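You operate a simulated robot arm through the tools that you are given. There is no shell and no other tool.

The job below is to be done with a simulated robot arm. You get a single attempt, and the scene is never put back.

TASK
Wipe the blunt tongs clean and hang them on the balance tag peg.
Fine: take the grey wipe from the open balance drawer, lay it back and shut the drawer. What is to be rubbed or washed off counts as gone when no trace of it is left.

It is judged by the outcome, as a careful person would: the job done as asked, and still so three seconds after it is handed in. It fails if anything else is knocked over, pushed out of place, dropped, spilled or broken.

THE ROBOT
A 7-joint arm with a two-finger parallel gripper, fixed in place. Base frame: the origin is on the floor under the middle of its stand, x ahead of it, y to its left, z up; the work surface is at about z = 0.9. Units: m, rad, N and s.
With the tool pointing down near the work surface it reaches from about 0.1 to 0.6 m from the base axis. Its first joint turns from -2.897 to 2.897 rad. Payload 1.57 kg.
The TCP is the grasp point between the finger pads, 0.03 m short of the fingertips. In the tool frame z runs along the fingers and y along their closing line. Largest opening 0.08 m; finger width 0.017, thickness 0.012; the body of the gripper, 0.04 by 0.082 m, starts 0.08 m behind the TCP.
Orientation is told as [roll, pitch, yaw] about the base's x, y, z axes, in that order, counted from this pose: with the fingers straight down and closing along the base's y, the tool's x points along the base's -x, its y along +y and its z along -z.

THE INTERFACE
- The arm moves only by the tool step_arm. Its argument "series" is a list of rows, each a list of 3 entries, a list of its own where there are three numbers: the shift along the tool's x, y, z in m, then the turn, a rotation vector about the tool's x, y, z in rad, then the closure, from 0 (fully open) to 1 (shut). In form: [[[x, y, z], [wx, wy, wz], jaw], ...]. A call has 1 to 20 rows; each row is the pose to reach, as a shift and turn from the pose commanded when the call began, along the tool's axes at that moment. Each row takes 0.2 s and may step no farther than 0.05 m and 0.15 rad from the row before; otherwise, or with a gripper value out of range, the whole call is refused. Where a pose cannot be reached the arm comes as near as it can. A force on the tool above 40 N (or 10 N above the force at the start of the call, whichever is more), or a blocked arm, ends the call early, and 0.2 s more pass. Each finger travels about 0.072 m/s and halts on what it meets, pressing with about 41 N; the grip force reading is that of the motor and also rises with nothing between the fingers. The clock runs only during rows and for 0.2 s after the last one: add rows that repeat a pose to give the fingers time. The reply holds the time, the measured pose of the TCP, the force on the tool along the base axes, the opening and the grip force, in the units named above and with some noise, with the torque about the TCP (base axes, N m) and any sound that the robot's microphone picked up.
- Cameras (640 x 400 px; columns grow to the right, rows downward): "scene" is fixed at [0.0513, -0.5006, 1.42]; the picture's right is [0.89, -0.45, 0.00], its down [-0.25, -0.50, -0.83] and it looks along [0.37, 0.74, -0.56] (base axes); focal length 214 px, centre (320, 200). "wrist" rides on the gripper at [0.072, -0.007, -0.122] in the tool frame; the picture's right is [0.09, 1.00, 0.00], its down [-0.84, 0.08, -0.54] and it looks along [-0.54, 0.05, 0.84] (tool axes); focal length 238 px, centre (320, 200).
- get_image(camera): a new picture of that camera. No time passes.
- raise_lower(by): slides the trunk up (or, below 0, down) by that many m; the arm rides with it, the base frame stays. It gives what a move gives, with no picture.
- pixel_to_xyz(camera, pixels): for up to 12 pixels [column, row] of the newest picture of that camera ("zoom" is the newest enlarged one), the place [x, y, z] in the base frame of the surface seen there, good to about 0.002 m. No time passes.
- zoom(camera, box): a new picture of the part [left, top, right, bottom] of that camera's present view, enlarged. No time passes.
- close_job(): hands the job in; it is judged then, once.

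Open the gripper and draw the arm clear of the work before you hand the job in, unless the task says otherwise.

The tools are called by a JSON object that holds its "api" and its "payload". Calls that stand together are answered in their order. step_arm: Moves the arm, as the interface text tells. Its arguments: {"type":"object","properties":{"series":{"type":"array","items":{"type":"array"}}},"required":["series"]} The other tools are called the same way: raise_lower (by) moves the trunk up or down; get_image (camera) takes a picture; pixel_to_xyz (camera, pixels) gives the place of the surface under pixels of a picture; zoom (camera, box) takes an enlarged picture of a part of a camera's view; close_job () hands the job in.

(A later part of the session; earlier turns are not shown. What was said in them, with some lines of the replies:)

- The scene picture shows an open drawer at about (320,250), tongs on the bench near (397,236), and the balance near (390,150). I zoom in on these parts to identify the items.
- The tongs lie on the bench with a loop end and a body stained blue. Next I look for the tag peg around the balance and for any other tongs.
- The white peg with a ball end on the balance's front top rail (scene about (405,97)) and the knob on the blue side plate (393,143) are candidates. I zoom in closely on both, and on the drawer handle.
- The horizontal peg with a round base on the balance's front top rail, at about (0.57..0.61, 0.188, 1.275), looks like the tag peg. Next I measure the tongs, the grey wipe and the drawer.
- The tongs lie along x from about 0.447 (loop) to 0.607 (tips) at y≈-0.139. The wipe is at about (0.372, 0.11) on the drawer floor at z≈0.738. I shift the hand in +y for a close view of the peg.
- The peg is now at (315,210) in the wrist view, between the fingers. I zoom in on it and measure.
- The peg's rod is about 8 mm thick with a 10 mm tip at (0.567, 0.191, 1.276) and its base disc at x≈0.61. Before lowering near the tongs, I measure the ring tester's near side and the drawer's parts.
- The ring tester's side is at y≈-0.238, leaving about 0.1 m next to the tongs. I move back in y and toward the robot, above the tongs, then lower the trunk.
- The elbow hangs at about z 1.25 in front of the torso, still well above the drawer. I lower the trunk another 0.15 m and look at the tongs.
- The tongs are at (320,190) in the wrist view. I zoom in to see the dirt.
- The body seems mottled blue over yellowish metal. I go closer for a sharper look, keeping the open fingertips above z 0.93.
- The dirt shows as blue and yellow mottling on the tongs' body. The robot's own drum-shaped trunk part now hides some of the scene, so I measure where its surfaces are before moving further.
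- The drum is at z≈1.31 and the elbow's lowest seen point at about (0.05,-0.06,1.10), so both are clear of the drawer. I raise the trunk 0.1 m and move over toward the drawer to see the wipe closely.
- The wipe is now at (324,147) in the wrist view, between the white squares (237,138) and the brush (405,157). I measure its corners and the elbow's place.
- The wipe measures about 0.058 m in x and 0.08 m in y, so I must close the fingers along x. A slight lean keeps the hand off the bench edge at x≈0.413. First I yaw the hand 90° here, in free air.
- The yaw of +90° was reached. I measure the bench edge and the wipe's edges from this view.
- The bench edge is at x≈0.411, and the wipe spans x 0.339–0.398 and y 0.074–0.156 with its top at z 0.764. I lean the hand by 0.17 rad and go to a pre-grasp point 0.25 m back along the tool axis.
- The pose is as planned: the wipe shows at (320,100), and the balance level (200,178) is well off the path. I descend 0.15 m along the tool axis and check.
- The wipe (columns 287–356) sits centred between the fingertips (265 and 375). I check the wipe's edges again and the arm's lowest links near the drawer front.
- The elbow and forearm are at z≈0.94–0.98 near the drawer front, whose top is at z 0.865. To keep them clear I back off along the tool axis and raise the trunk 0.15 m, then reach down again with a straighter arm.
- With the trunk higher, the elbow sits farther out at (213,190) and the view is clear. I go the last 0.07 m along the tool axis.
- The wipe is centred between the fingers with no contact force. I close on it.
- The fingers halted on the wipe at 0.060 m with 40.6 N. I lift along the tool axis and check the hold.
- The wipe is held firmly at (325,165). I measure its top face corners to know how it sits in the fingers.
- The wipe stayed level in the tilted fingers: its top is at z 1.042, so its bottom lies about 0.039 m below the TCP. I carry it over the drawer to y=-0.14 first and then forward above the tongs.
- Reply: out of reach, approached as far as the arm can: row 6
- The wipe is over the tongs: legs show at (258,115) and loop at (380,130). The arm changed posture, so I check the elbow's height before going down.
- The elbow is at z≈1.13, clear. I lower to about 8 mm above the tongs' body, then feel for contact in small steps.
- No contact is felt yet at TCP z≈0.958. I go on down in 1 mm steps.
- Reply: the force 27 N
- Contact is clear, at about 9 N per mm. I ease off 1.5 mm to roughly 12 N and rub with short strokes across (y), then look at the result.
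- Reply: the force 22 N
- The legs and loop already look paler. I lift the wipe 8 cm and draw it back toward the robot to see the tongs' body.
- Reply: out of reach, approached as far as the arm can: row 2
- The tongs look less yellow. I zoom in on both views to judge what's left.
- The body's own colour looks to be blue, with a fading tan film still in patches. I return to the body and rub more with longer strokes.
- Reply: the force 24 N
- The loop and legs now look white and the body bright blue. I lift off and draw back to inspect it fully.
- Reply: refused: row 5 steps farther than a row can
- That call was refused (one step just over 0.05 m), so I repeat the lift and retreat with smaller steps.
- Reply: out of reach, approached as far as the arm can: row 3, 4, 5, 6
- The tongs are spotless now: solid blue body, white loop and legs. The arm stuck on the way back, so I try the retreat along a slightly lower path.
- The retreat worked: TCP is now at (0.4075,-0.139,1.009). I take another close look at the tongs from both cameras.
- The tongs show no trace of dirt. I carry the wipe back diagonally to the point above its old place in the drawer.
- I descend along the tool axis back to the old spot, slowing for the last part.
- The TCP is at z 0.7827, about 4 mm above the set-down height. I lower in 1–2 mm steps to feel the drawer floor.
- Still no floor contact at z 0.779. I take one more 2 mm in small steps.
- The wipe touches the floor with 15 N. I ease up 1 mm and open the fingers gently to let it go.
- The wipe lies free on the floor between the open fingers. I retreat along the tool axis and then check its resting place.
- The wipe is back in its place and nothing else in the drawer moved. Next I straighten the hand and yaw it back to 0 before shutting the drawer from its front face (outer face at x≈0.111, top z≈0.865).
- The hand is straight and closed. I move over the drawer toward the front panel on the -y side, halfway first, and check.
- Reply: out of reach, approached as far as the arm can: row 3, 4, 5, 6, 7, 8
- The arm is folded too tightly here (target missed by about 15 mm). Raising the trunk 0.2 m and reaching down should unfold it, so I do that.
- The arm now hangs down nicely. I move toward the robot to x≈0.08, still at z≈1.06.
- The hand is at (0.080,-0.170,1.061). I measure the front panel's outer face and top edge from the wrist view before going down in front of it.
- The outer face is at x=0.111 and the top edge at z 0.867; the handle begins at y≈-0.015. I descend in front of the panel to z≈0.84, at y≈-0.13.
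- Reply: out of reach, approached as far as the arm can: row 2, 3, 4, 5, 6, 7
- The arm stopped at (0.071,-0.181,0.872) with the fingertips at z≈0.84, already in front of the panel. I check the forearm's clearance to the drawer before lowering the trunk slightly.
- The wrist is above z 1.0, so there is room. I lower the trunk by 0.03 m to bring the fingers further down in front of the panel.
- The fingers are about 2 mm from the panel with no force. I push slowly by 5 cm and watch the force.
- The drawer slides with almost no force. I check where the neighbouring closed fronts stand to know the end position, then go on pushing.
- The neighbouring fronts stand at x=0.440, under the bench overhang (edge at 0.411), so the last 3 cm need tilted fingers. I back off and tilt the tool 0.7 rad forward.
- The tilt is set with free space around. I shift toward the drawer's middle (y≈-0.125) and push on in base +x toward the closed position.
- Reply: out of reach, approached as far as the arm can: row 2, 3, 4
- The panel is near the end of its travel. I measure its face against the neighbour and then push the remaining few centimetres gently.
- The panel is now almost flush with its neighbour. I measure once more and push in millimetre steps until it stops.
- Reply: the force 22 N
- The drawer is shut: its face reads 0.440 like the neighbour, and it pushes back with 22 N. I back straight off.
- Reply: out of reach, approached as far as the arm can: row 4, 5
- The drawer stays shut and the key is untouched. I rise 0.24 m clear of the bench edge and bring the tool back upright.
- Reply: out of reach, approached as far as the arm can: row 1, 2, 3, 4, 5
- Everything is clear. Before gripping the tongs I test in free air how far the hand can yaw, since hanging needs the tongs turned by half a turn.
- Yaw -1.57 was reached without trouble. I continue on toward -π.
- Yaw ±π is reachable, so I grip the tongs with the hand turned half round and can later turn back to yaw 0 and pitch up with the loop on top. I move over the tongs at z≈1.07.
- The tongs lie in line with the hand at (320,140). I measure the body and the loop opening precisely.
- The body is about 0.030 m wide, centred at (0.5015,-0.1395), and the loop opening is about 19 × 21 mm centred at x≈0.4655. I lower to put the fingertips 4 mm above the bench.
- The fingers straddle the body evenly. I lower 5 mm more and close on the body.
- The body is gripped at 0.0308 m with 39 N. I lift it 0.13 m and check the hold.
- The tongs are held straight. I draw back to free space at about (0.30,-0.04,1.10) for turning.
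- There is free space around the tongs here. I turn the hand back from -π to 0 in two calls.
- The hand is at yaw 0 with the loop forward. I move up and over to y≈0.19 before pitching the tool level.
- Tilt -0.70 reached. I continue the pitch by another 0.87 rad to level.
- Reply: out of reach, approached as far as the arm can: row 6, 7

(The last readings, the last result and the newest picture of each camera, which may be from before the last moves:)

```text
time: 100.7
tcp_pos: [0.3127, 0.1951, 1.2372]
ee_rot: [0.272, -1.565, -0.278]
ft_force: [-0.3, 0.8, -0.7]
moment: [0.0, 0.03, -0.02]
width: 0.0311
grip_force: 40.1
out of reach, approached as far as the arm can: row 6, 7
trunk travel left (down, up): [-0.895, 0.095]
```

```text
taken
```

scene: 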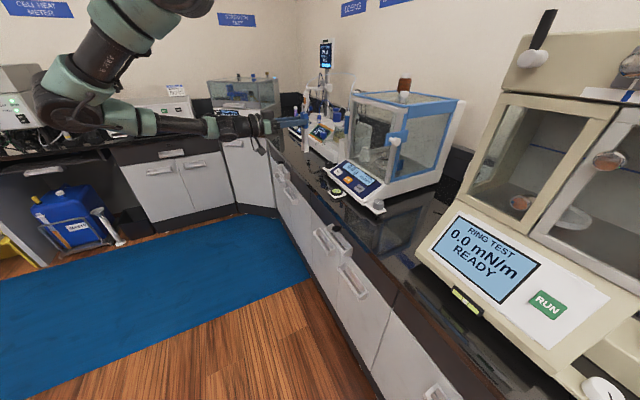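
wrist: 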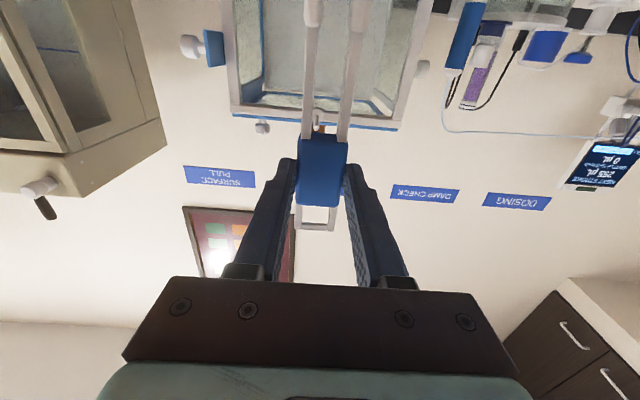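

The tool is nearly level with the loop up. I move forward to x≈0.48, short of the peg tip at 0.566, and check the alignment.

{"api": "step_arm", "payload": {"series": [[[0, 0, 0.04], [0, 0, 0], 0.85], [[0, 0, 0.08], [0, 0, 0], 0.85], [[0, 0, 0.12], [0, 0, 0], 0.85], [[0, 0, 0.16], [0, 0, 0], 0.85], [[0, 0, 0.17], [0, 0, 0], 0.85], [[0, 0, 0.17], [0, 0, 0], 0.85]]}}

{"api": "get_image", "payload": {"camera": "scene"}}

{"api": "get_image", "payload": {"camera": "wrist"}}

{"api": "zoom", "payload": {"camera": "scene", "box": [290, 70, 410, 160]}}

```text
time: 102.1
tcp_pos: [0.4856, 0.194, 1.2372]
ee_rot: [0.879, -1.57, -0.877]
ft_force: [0.4, 0.3, -0.9]
moment: [-0.03, -0.02, 0.0]
width: 0.0307
grip_force: 40.4
trunk travel left (down, up): [-0.895, 0.095]
```

```text
taken
```

scene: 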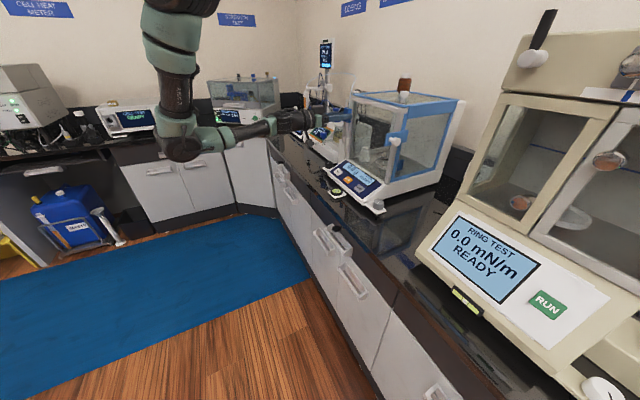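

```text
taken
```

wrist: 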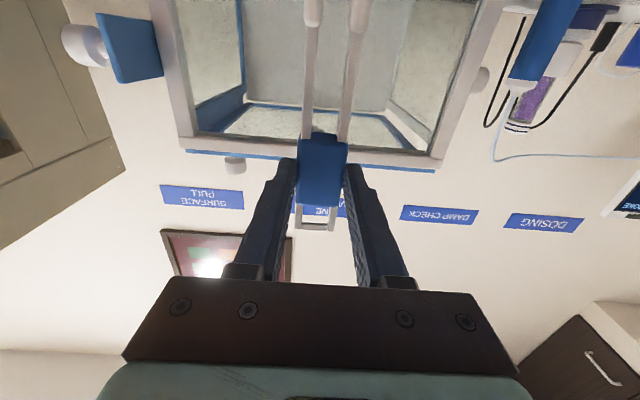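

```text
4.44 times, centred on (350, 115) of scene
```

zoom: 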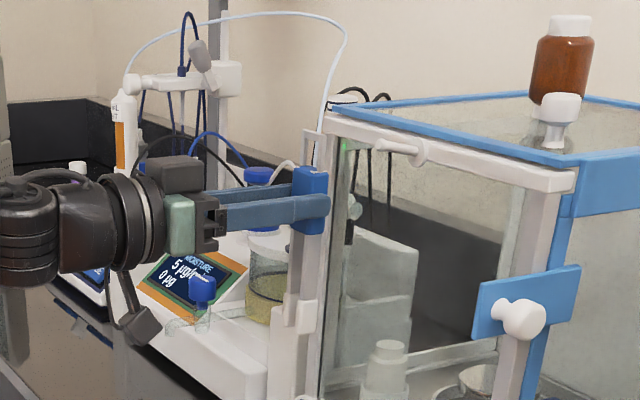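

The tool is exactly level, and the tongs stand upright in front of the peg: the loop is at about (347,104) and the peg at (365–374,104) in the scene view. I zoom in to measure both.

{"api": "zoom", "payload": {"camera": "scene", "box": [335, 90, 385, 130]}}

{"api": "pixel_to_xyz", "payload": {"camera": "zoom", "pixels": [[80, 100], [120, 100], [160, 100], [150, 150], [120, 170], [310, 140], [330, 150], [370, 145], [400, 150], [440, 150], [350, 140], [390, 160]]}}

```text
10.00 times, centred on (360, 110) of scene
```

zoom: 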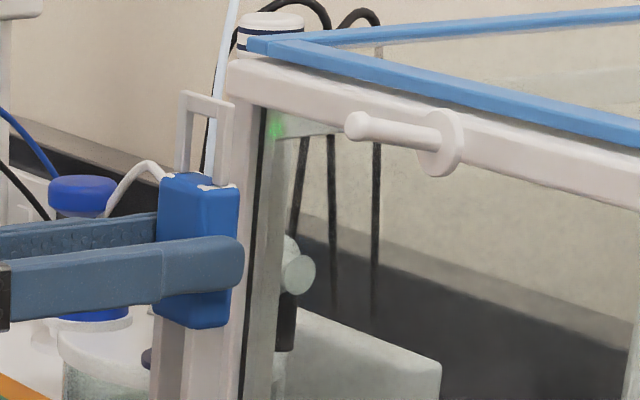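

```text
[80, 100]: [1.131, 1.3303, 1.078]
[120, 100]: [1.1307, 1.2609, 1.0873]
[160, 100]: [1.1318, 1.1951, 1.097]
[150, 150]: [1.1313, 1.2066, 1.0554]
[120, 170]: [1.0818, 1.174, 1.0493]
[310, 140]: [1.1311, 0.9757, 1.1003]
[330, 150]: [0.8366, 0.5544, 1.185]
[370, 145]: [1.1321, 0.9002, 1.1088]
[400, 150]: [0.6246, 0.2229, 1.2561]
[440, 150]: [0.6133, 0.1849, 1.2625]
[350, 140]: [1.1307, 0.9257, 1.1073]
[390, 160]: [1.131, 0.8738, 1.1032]
```

Now I measure exact points on the loop bars, body and peg.

{"api": "pixel_to_xyz", "payload": {"camera": "zoom", "pixels": [[207, 101], [185, 97], [230, 106], [184, 140], [226, 140], [183, 165], [222, 170], [352, 125], [362, 125], [385, 130], [410, 135], [450, 145]]}}

{"api": "pixel_to_xyz", "payload": {"camera": "zoom", "pixels": [[200, 250], [180, 180], [235, 192], [175, 310], [220, 325], [200, 180], [430, 130], [445, 115], [440, 172], [300, 80], [260, 100], [270, 300]]}}

```text
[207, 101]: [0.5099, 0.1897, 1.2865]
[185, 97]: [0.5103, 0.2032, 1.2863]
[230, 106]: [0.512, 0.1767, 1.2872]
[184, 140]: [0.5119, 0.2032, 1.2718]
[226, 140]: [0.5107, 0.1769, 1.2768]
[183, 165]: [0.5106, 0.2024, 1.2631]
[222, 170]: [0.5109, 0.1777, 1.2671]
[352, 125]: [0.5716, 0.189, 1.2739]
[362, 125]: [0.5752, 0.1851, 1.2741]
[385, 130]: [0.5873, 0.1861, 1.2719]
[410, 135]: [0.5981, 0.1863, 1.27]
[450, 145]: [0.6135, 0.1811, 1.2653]
```

```text
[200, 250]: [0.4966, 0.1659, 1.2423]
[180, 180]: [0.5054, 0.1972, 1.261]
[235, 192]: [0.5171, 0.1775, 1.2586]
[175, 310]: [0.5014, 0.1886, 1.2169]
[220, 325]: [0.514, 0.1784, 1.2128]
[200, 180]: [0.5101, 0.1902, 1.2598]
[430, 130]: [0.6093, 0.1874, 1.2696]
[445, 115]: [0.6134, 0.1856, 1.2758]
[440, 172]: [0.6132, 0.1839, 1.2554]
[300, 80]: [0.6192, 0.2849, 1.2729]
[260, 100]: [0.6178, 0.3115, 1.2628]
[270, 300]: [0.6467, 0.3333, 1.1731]
```

The loop opening is centred at about y 0.190, z 1.2716 (opening z 1.2605–1.2826), and the peg's ball at (0.575, 0.1907, 1.2745). I raise 3 mm and advance 4 cm to just short of the peg tip.

{"api": "step_arm", "payload": {"series": [[[-0.003, 0.0005, 0], [0, 0, 0], 0.85], [[-0.003, 0.0005, 0.02], [0, 0, 0], 0.85], [[-0.003, 0.0005, 0.04], [0, 0, 0], 0.85], [[-0.003, 0.0005, 0.04], [0, 0, 0], 0.85]]}}

{"api": "zoom", "payload": {"camera": "scene", "box": [335, 90, 385, 130]}}

{"api": "get_image", "payload": {"camera": "wrist"}}

```text
time: 103.1
tcp_pos: [0.5245, 0.1961, 1.241]
ee_rot: [1.127, -1.57, -1.126]
ft_force: [-0.2, 0.4, 0.3]
moment: [-0.02, 0.02, -0.01]
width: 0.0311
grip_force: 40.0
trunk travel left (down, up): [-0.895, 0.095]
```

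```text
10.00 times, centred on (360, 110) of scene
```

zoom: 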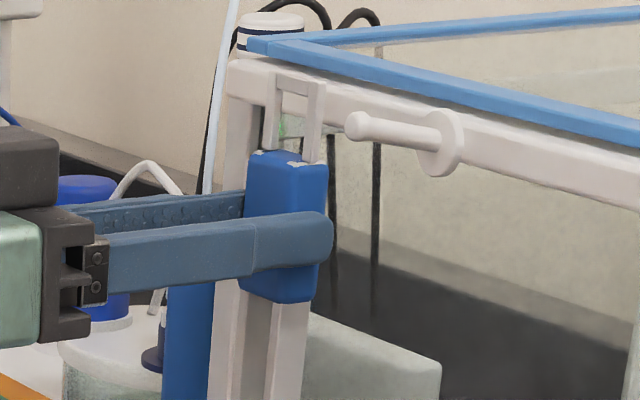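

```text
taken
```

wrist: 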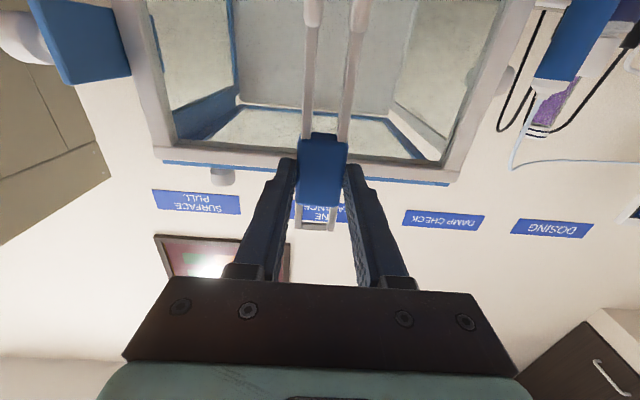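

The loop is just in front of the peg tip. I measure both again in this view.

{"api": "pixel_to_xyz", "payload": {"camera": "zoom", "pixels": [[295, 83], [272, 79], [316, 92], [270, 125], [313, 130], [310, 150], [283, 158], [350, 125], [358, 125], [385, 130], [300, 250], [270, 160]]}}

{"api": "zoom", "payload": {"camera": "scene", "box": [355, 92, 380, 112]}}

```text
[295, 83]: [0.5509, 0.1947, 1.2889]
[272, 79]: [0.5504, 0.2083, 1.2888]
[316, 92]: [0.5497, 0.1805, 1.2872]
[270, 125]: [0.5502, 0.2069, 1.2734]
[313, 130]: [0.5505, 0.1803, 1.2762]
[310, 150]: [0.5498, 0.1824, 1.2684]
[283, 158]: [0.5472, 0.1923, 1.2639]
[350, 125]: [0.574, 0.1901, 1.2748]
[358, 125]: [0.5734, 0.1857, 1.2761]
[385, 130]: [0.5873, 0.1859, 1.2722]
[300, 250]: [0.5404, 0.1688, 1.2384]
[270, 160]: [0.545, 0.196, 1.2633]
```

```text
16.00 times, centred on (368, 102) of scene
```

zoom: 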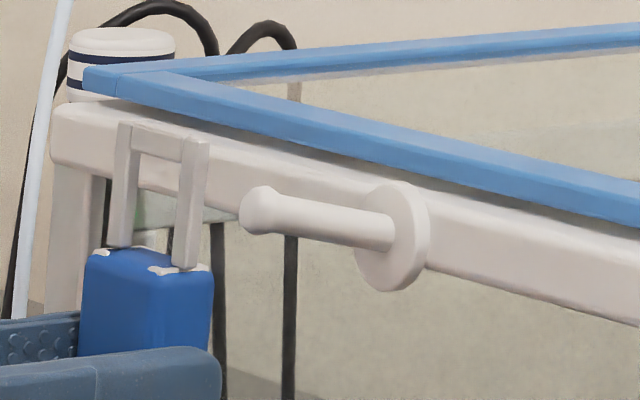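

The loop centre is now at y≈0.194, about 3 mm to the left of the peg axis (0.1905); z matches the ball at 1.2745. I shift -3 mm in y and advance 2.2 cm so the ball passes the loop.

{"api": "step_arm", "payload": {"series": [[[0, -0.0015, 0], [0, 0, 0], 0.85], [[0, -0.003, 0], [0, 0, 0], 0.85], [[0, -0.003, 0.007], [0, 0, 0], 0.85], [[0, -0.003, 0.014], [0, 0, 0], 0.85], [[0, -0.003, 0.018], [0, 0, 0], 0.85]]}}

{"api": "zoom", "payload": {"camera": "scene", "box": [355, 92, 380, 112]}}

{"api": "get_image", "payload": {"camera": "wrist"}}

```text
time: 104.3
tcp_pos: [0.5429, 0.1914, 1.2414]
ee_rot: [0.89, -1.57, -0.891]
ft_force: [0.1, 0.3, -0.7]
moment: [0.01, -0.02, 0.02]
width: 0.0307
grip_force: 40.0
trunk travel left (down, up): [-0.895, 0.095]
```

```text
16.00 times, centred on (368, 102) of scene
```

zoom: 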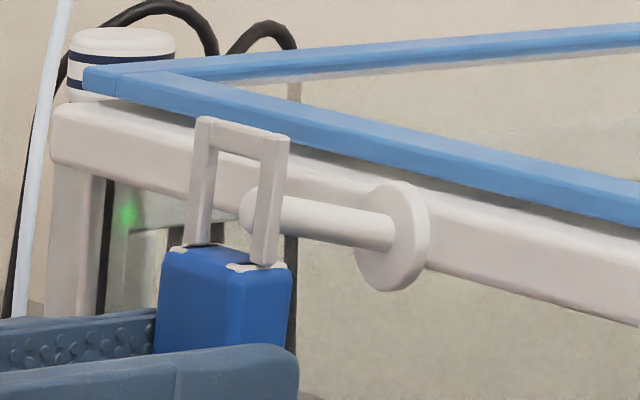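

```text
taken
```

wrist: 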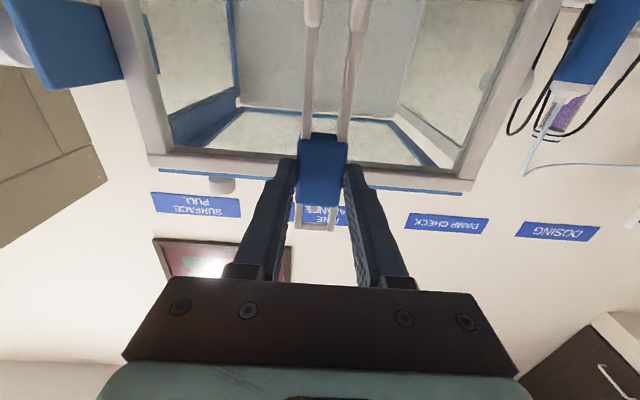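

The ball tip shows inside the loop opening, with no force. I measure again to confirm it is centred before advancing further.

{"api": "pixel_to_xyz", "payload": {"camera": "zoom", "pixels": [[240, 140], [205, 130], [280, 145], [198, 190], [272, 200], [265, 240], [248, 205], [300, 218], [340, 225], [215, 250], [400, 230], [235, 350]]}}

```text
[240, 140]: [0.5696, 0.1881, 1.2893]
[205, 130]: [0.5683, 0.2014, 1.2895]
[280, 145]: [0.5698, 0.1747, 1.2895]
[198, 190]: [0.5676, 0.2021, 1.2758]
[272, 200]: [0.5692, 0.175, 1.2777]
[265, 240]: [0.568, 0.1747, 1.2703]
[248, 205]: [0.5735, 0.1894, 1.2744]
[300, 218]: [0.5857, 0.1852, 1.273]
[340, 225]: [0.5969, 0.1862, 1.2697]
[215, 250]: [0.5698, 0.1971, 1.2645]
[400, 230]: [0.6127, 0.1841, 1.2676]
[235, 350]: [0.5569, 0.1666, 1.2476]
```

The loop bars are at y 0.2017 and 0.1748 around the ball at 0.1905, with the vertical opening at 1.2645–1.2855. I advance 2.5 cm onto the rod while lowering slightly along its slope.

{"api": "step_arm", "payload": {"series": [[[0, 0.0015, 0.004], [0, 0, 0], 0.85], [[0, 0.0015, 0.01], [0, 0, 0], 0.85], [[0.002, 0.0015, 0.016], [0, 0, 0], 0.85], [[0.003, 0.0015, 0.021], [0, 0, 0], 0.85], [[0.004, 0.0015, 0.025], [0, 0, 0], 0.85], [[0.004, 0.0015, 0.025], [0, 0, 0], 0.85]]}}

{"api": "zoom", "payload": {"camera": "scene", "box": [355, 92, 380, 112]}}

{"api": "pixel_to_xyz", "payload": {"camera": "zoom", "pixels": [[330, 150], [300, 140], [370, 155], [295, 200], [362, 210], [355, 250], [248, 205], [320, 218], [400, 230], [310, 260], [340, 270], [330, 350]]}}

```text
time: 105.7
tcp_pos: [0.5668, 0.1934, 1.2371]
ee_rot: [0.954, -1.568, -0.954]
ft_force: [0.6, 0.0, -0.7]
moment: [-0.04, 0.04, -0.01]
width: 0.0312
grip_force: 40.0
trunk travel left (down, up): [-0.895, 0.095]
```

```text
16.00 times, centred on (368, 102) of scene
```

zoom: 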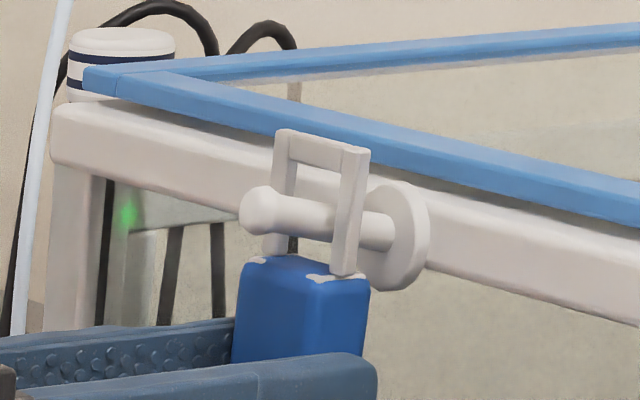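

```text
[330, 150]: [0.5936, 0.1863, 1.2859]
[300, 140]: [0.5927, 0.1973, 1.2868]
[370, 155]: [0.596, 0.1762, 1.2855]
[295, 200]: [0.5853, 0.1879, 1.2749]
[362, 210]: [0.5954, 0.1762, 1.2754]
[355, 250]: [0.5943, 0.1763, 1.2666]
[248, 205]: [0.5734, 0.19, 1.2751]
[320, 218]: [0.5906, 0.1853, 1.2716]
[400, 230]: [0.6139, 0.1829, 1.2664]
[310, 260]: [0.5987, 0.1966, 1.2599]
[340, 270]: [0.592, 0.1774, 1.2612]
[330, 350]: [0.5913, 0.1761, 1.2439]
```

The rod passes through the loop and the ball is in front of it. I lower in small steps until the loop's top bar takes the rod.

{"api": "step_arm", "payload": {"series": [[[0.002, 0, 0], [0, 0, 0], 0.85], [[0.004, 0, 0], [0, 0, 0], 0.85], [[0.0055, 0, 0], [0, 0, 0], 0.85], [[0.0055, 0, 0], [0, 0, 0], 0.85]]}}

{"api": "zoom", "payload": {"camera": "scene", "box": [355, 92, 380, 112]}}

```text
time: 106.7
tcp_pos: [0.5681, 0.1924, 1.2318]
ee_rot: [0.734, -1.568, -0.734]
ft_force: [-0.5, -0.3, 0.0]
moment: [0.0, 0.03, 0.0]
width: 0.0307
grip_force: 39.8
trunk travel left (down, up): [-0.895, 0.095]
```

```text
16.00 times, centred on (368, 102) of scene
```

zoom: 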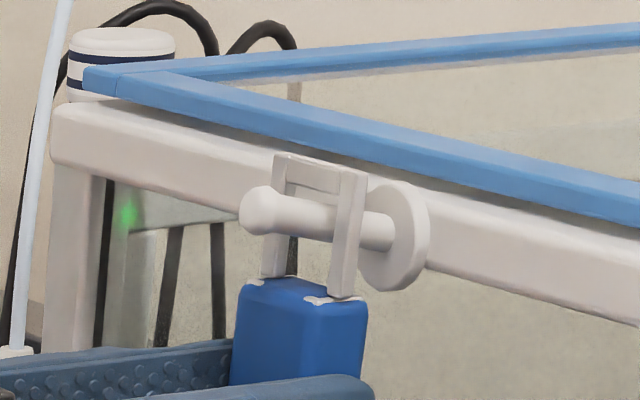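

The top bar is about 2 mm above the rod and there is still no force. I continue in 1 mm steps.

{"api": "step_arm", "payload": {"series": [[[0.001, 0, 0], [0, 0, 0], 0.85], [[0.002, 0, 0], [0, 0, 0], 0.85], [[0.002, 0, 0], [0, 0, 0], 0.85]]}}

{"api": "step_arm", "payload": {"series": [[[0.001, 0, 0], [0, 0, 0], 0.85], [[0.001, 0, 0], [0, 0, 0], 0.85]]}}

{"api": "zoom", "payload": {"camera": "scene", "box": [355, 92, 380, 112]}}

```text
time: 107.5
tcp_pos: [0.5666, 0.1927, 1.2291]
ee_rot: [1.24, -1.568, -1.24]
ft_force: [2.2, 0.1, 2.3]
moment: [0.0, -0.01, -0.01]
width: 0.0308
grip_force: 39.5
trunk travel left (down, up): [-0.895, 0.095]
```

```text
time: 108.1
tcp_pos: [0.5674, 0.1932, 1.2291]
ee_rot: [1.974, -1.568, -1.973]
ft_force: [4.7, 0.6, 8.6]
moment: [-0.05, -0.02, -0.01]
width: 0.0309
grip_force: 39.9
trunk travel left (down, up): [-0.895, 0.095]
```

```text
16.00 times, centred on (368, 102) of scene
```

zoom: 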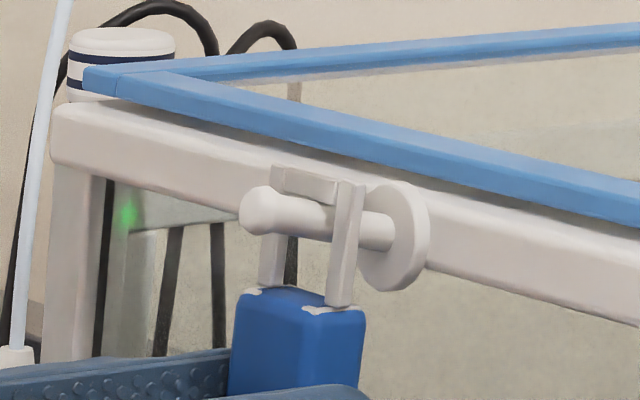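

The top bar now rests on the rod (8.6 N up). I ease up 0.8 mm and open the fingers slowly.

{"api": "step_arm", "payload": {"series": [[[-0.0008, 0, 0], [0, 0, 0], 0.85], [[-0.0008, 0, 0], [0, 0, 0], 0.6], [[-0.0008, 0, 0], [0, 0, 0], 0.55], [[-0.0008, 0, 0], [0, 0, 0], 0.5], [[-0.0008, 0, 0], [0, 0, 0], 0.45], [[-0.0008, 0, 0], [0, 0, 0], 0.4], [[-0.0008, 0, 0], [0, 0, 0], 0.35], [[-0.0008, 0, 0], [0, 0, 0], 0.35], [[-0.0008, 0, 0], [0, 0, 0], 0.35]]}}

{"api": "zoom", "payload": {"camera": "scene", "box": [340, 90, 400, 150]}}

{"api": "get_image", "payload": {"camera": "wrist"}}

```text
time: 110.1
tcp_pos: [0.5677, 0.1934, 1.2293]
ee_rot: [0.927, -1.57, -0.924]
ft_force: [0.1, -0.3, 0.2]
moment: [-0.01, 0.04, -0.05]
width: 0.052
grip_force: 0.1
trunk travel left (down, up): [-0.895, 0.095]
```

```text
6.67 times, centred on (370, 120) of scene
```

zoom: 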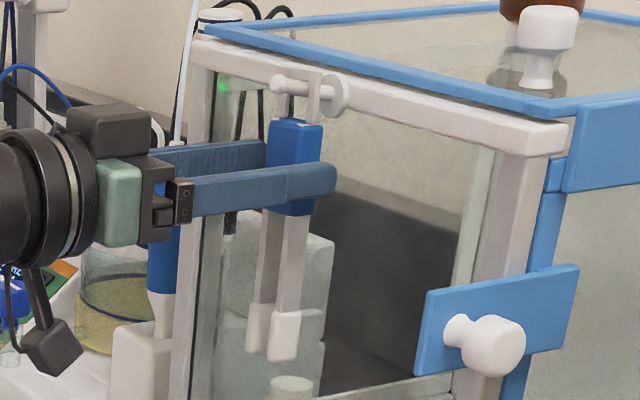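

```text
taken
```

wrist: 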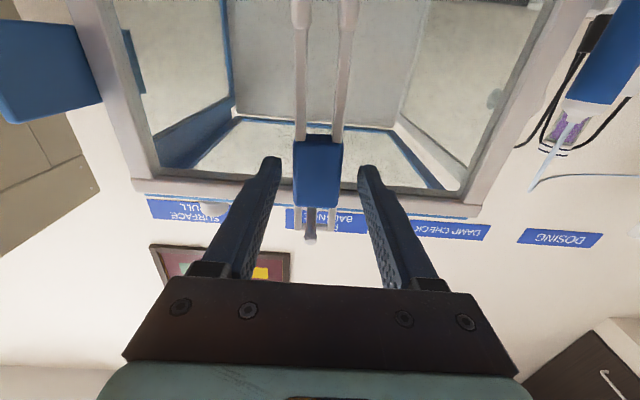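

The tongs hang on the peg, free between the open fingers (body columns 293–342, fingers at 280 and 358). I withdraw straight back.

{"api": "step_arm", "payload": {"series": [[[0, 0, -0.01], [0, 0, 0], 0.35], [[0, 0, -0.025], [0, 0, 0], 0.35], [[0, 0, -0.045], [0, 0, 0], 0.35], [[0, 0, -0.075], [0, 0, 0], 0.35], [[0, 0, -0.11], [0, 0, 0], 0.2], [[0, 0, -0.15], [0, 0, 0], 0.0], [[0, 0, -0.15], [0, 0, 0], 0.0]]}}

{"api": "zoom", "payload": {"camera": "scene", "box": [340, 90, 400, 150]}}

{"api": "get_image", "payload": {"camera": "scene"}}

{"api": "get_image", "payload": {"camera": "wrist"}}

```text
time: 111.7
tcp_pos: [0.4158, 0.1924, 1.2311]
ee_rot: [0.9, -1.569, -0.899]
ft_force: [0.0, 0.7, -0.7]
moment: [0.01, -0.01, 0.04]
width: 0.0799
grip_force: 0.0
trunk travel left (down, up): [-0.895, 0.095]
```

```text
6.67 times, centred on (370, 120) of scene
```

zoom: 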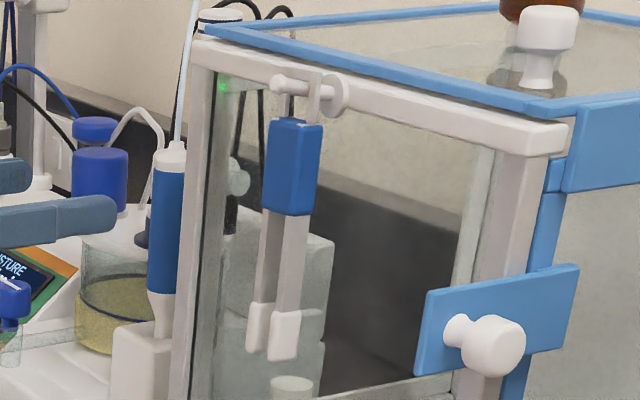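

```text
taken
```

scene: 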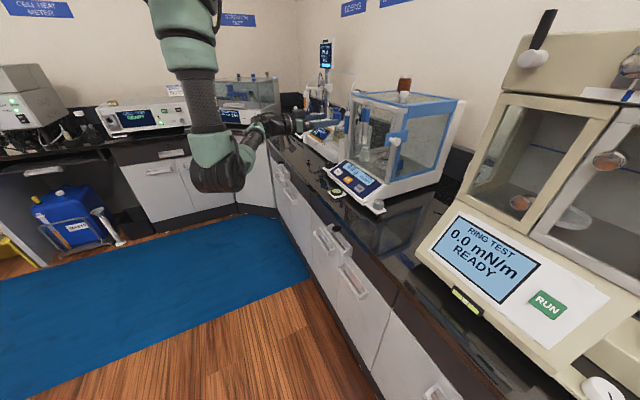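

```text
taken
```

wrist: 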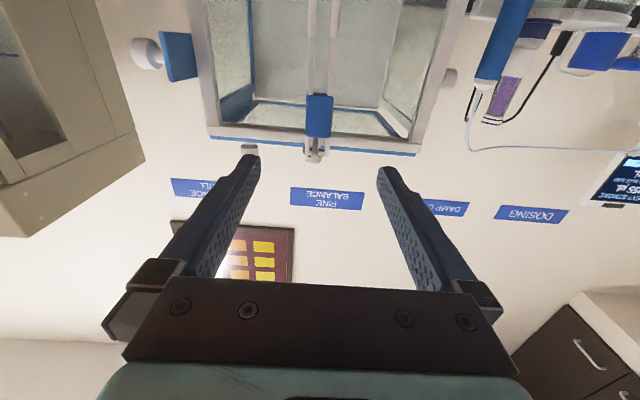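

The tongs hang still on the peg under the "FINE BALANCE" sign. I check closely for leftover dirt and that the drawer and bench items are in order.

{"api": "zoom", "payload": {"camera": "scene", "box": [355, 95, 385, 145]}}

{"api": "zoom", "payload": {"camera": "wrist", "box": [260, 0, 380, 180]}}

{"api": "zoom", "payload": {"camera": "scene", "box": [270, 150, 450, 310]}}

{"api": "pixel_to_xyz", "payload": {"camera": "scene", "pixels": [[310, 215], [325, 235], [360, 270], [350, 255], [370, 285], [335, 250], [300, 195]]}}

```text
8.00 times, centred on (370, 120) of scene
```

zoom: 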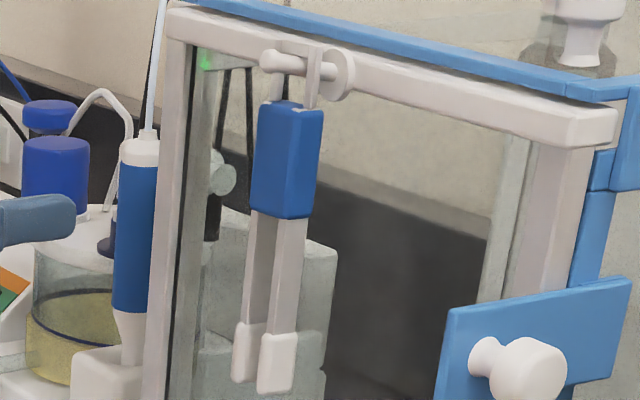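

```text
2.22 times, centred on (320, 90) of wrist
```

zoom: 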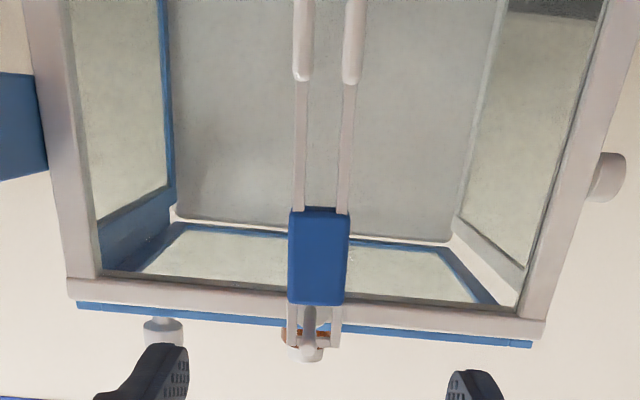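

```text
2.50 times, centred on (360, 230) of scene
```

zoom: 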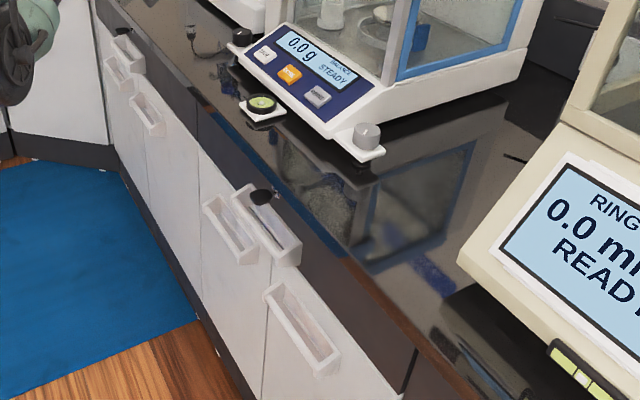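

```text
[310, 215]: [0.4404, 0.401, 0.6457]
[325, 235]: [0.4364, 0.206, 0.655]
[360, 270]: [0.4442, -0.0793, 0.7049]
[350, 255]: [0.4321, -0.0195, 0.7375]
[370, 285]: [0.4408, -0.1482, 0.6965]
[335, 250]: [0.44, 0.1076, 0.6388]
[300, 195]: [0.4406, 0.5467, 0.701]
```

The tongs are clean and hanging, the drawer is flush, and the bench items are undisturbed. I draw the open hand a bit further back and confirm nothing changes.

{"api": "step_arm", "payload": {"series": [[[0, 0, -0.03], [0, 0, 0], 0], [[0, 0, -0.06], [0, 0, 0], 0], [[0, 0, -0.08], [0, 0, 0], 0], [[0, 0, -0.08], [0, 0, 0], 0], [[0, 0, -0.08], [0, 0, 0], 0], [[0, 0, -0.08], [0, 0, 0], 0], [[0, 0, -0.08], [0, 0, 0], 0], [[0, 0, -0.08], [0, 0, 0], 0]]}}

{"api": "get_image", "payload": {"camera": "scene"}}

{"api": "zoom", "payload": {"camera": "scene", "box": [330, 80, 420, 180]}}

```text
time: 113.5
tcp_pos: [0.3365, 0.1924, 1.2309]
ee_rot: [1.124, -1.57, -1.126]
ft_force: [-0.1, 0.6, -0.5]
moment: [0.0, 0.0, 0.0]
width: 0.08
grip_force: 0.2
trunk travel left (down, up): [-0.895, 0.095]
```

```text
taken
```

scene: 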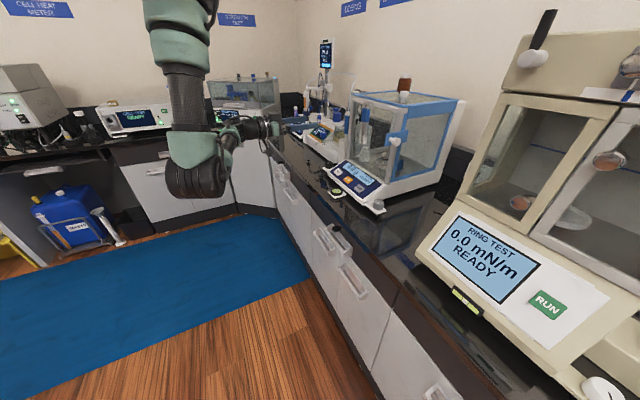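

```text
4.00 times, centred on (375, 130) of scene
```

zoom: 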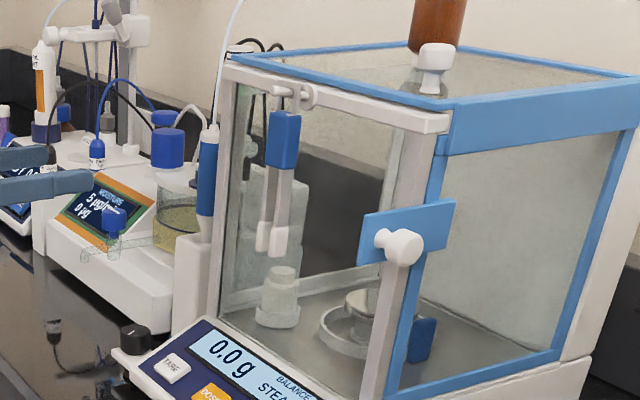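

The tongs hang steady on the balance's peg, clean, with the wipe back in the shut drawer and the open hand drawn well clear. I hand the job in.

{"api": "close_job", "payload": {}}

```text
The job is handed in.
```

The blunt tongs are wiped clean and hanging by their loop on the peg at the front of the balance. I handed the job in with the gripper open and the arm drawn back.

- **Wiping:** Two rounds of rubbing with the grey wipe took the tan film off. In the close-up pictures afterwards the body was plain blue and the legs and loop white. I did not get a direct look at the underside, which now faces the balance glass.
- **Wipe and drawer:** The wipe went back to the same spot in the drawer. I then pushed the drawer in until it was level with the front next to it and resisted further pushing.
- **Peg:** I took the white peg on the balance's front top rail to be the tag peg. I saw no tag or label on it, but it was the only peg of that kind on the balance.
- **Everything else:** The other drawer items looked undisturbed in the picture I took before shutting it. The pictures show nothing else on the bench moved, including the key in the drawer lock and the balance controls.
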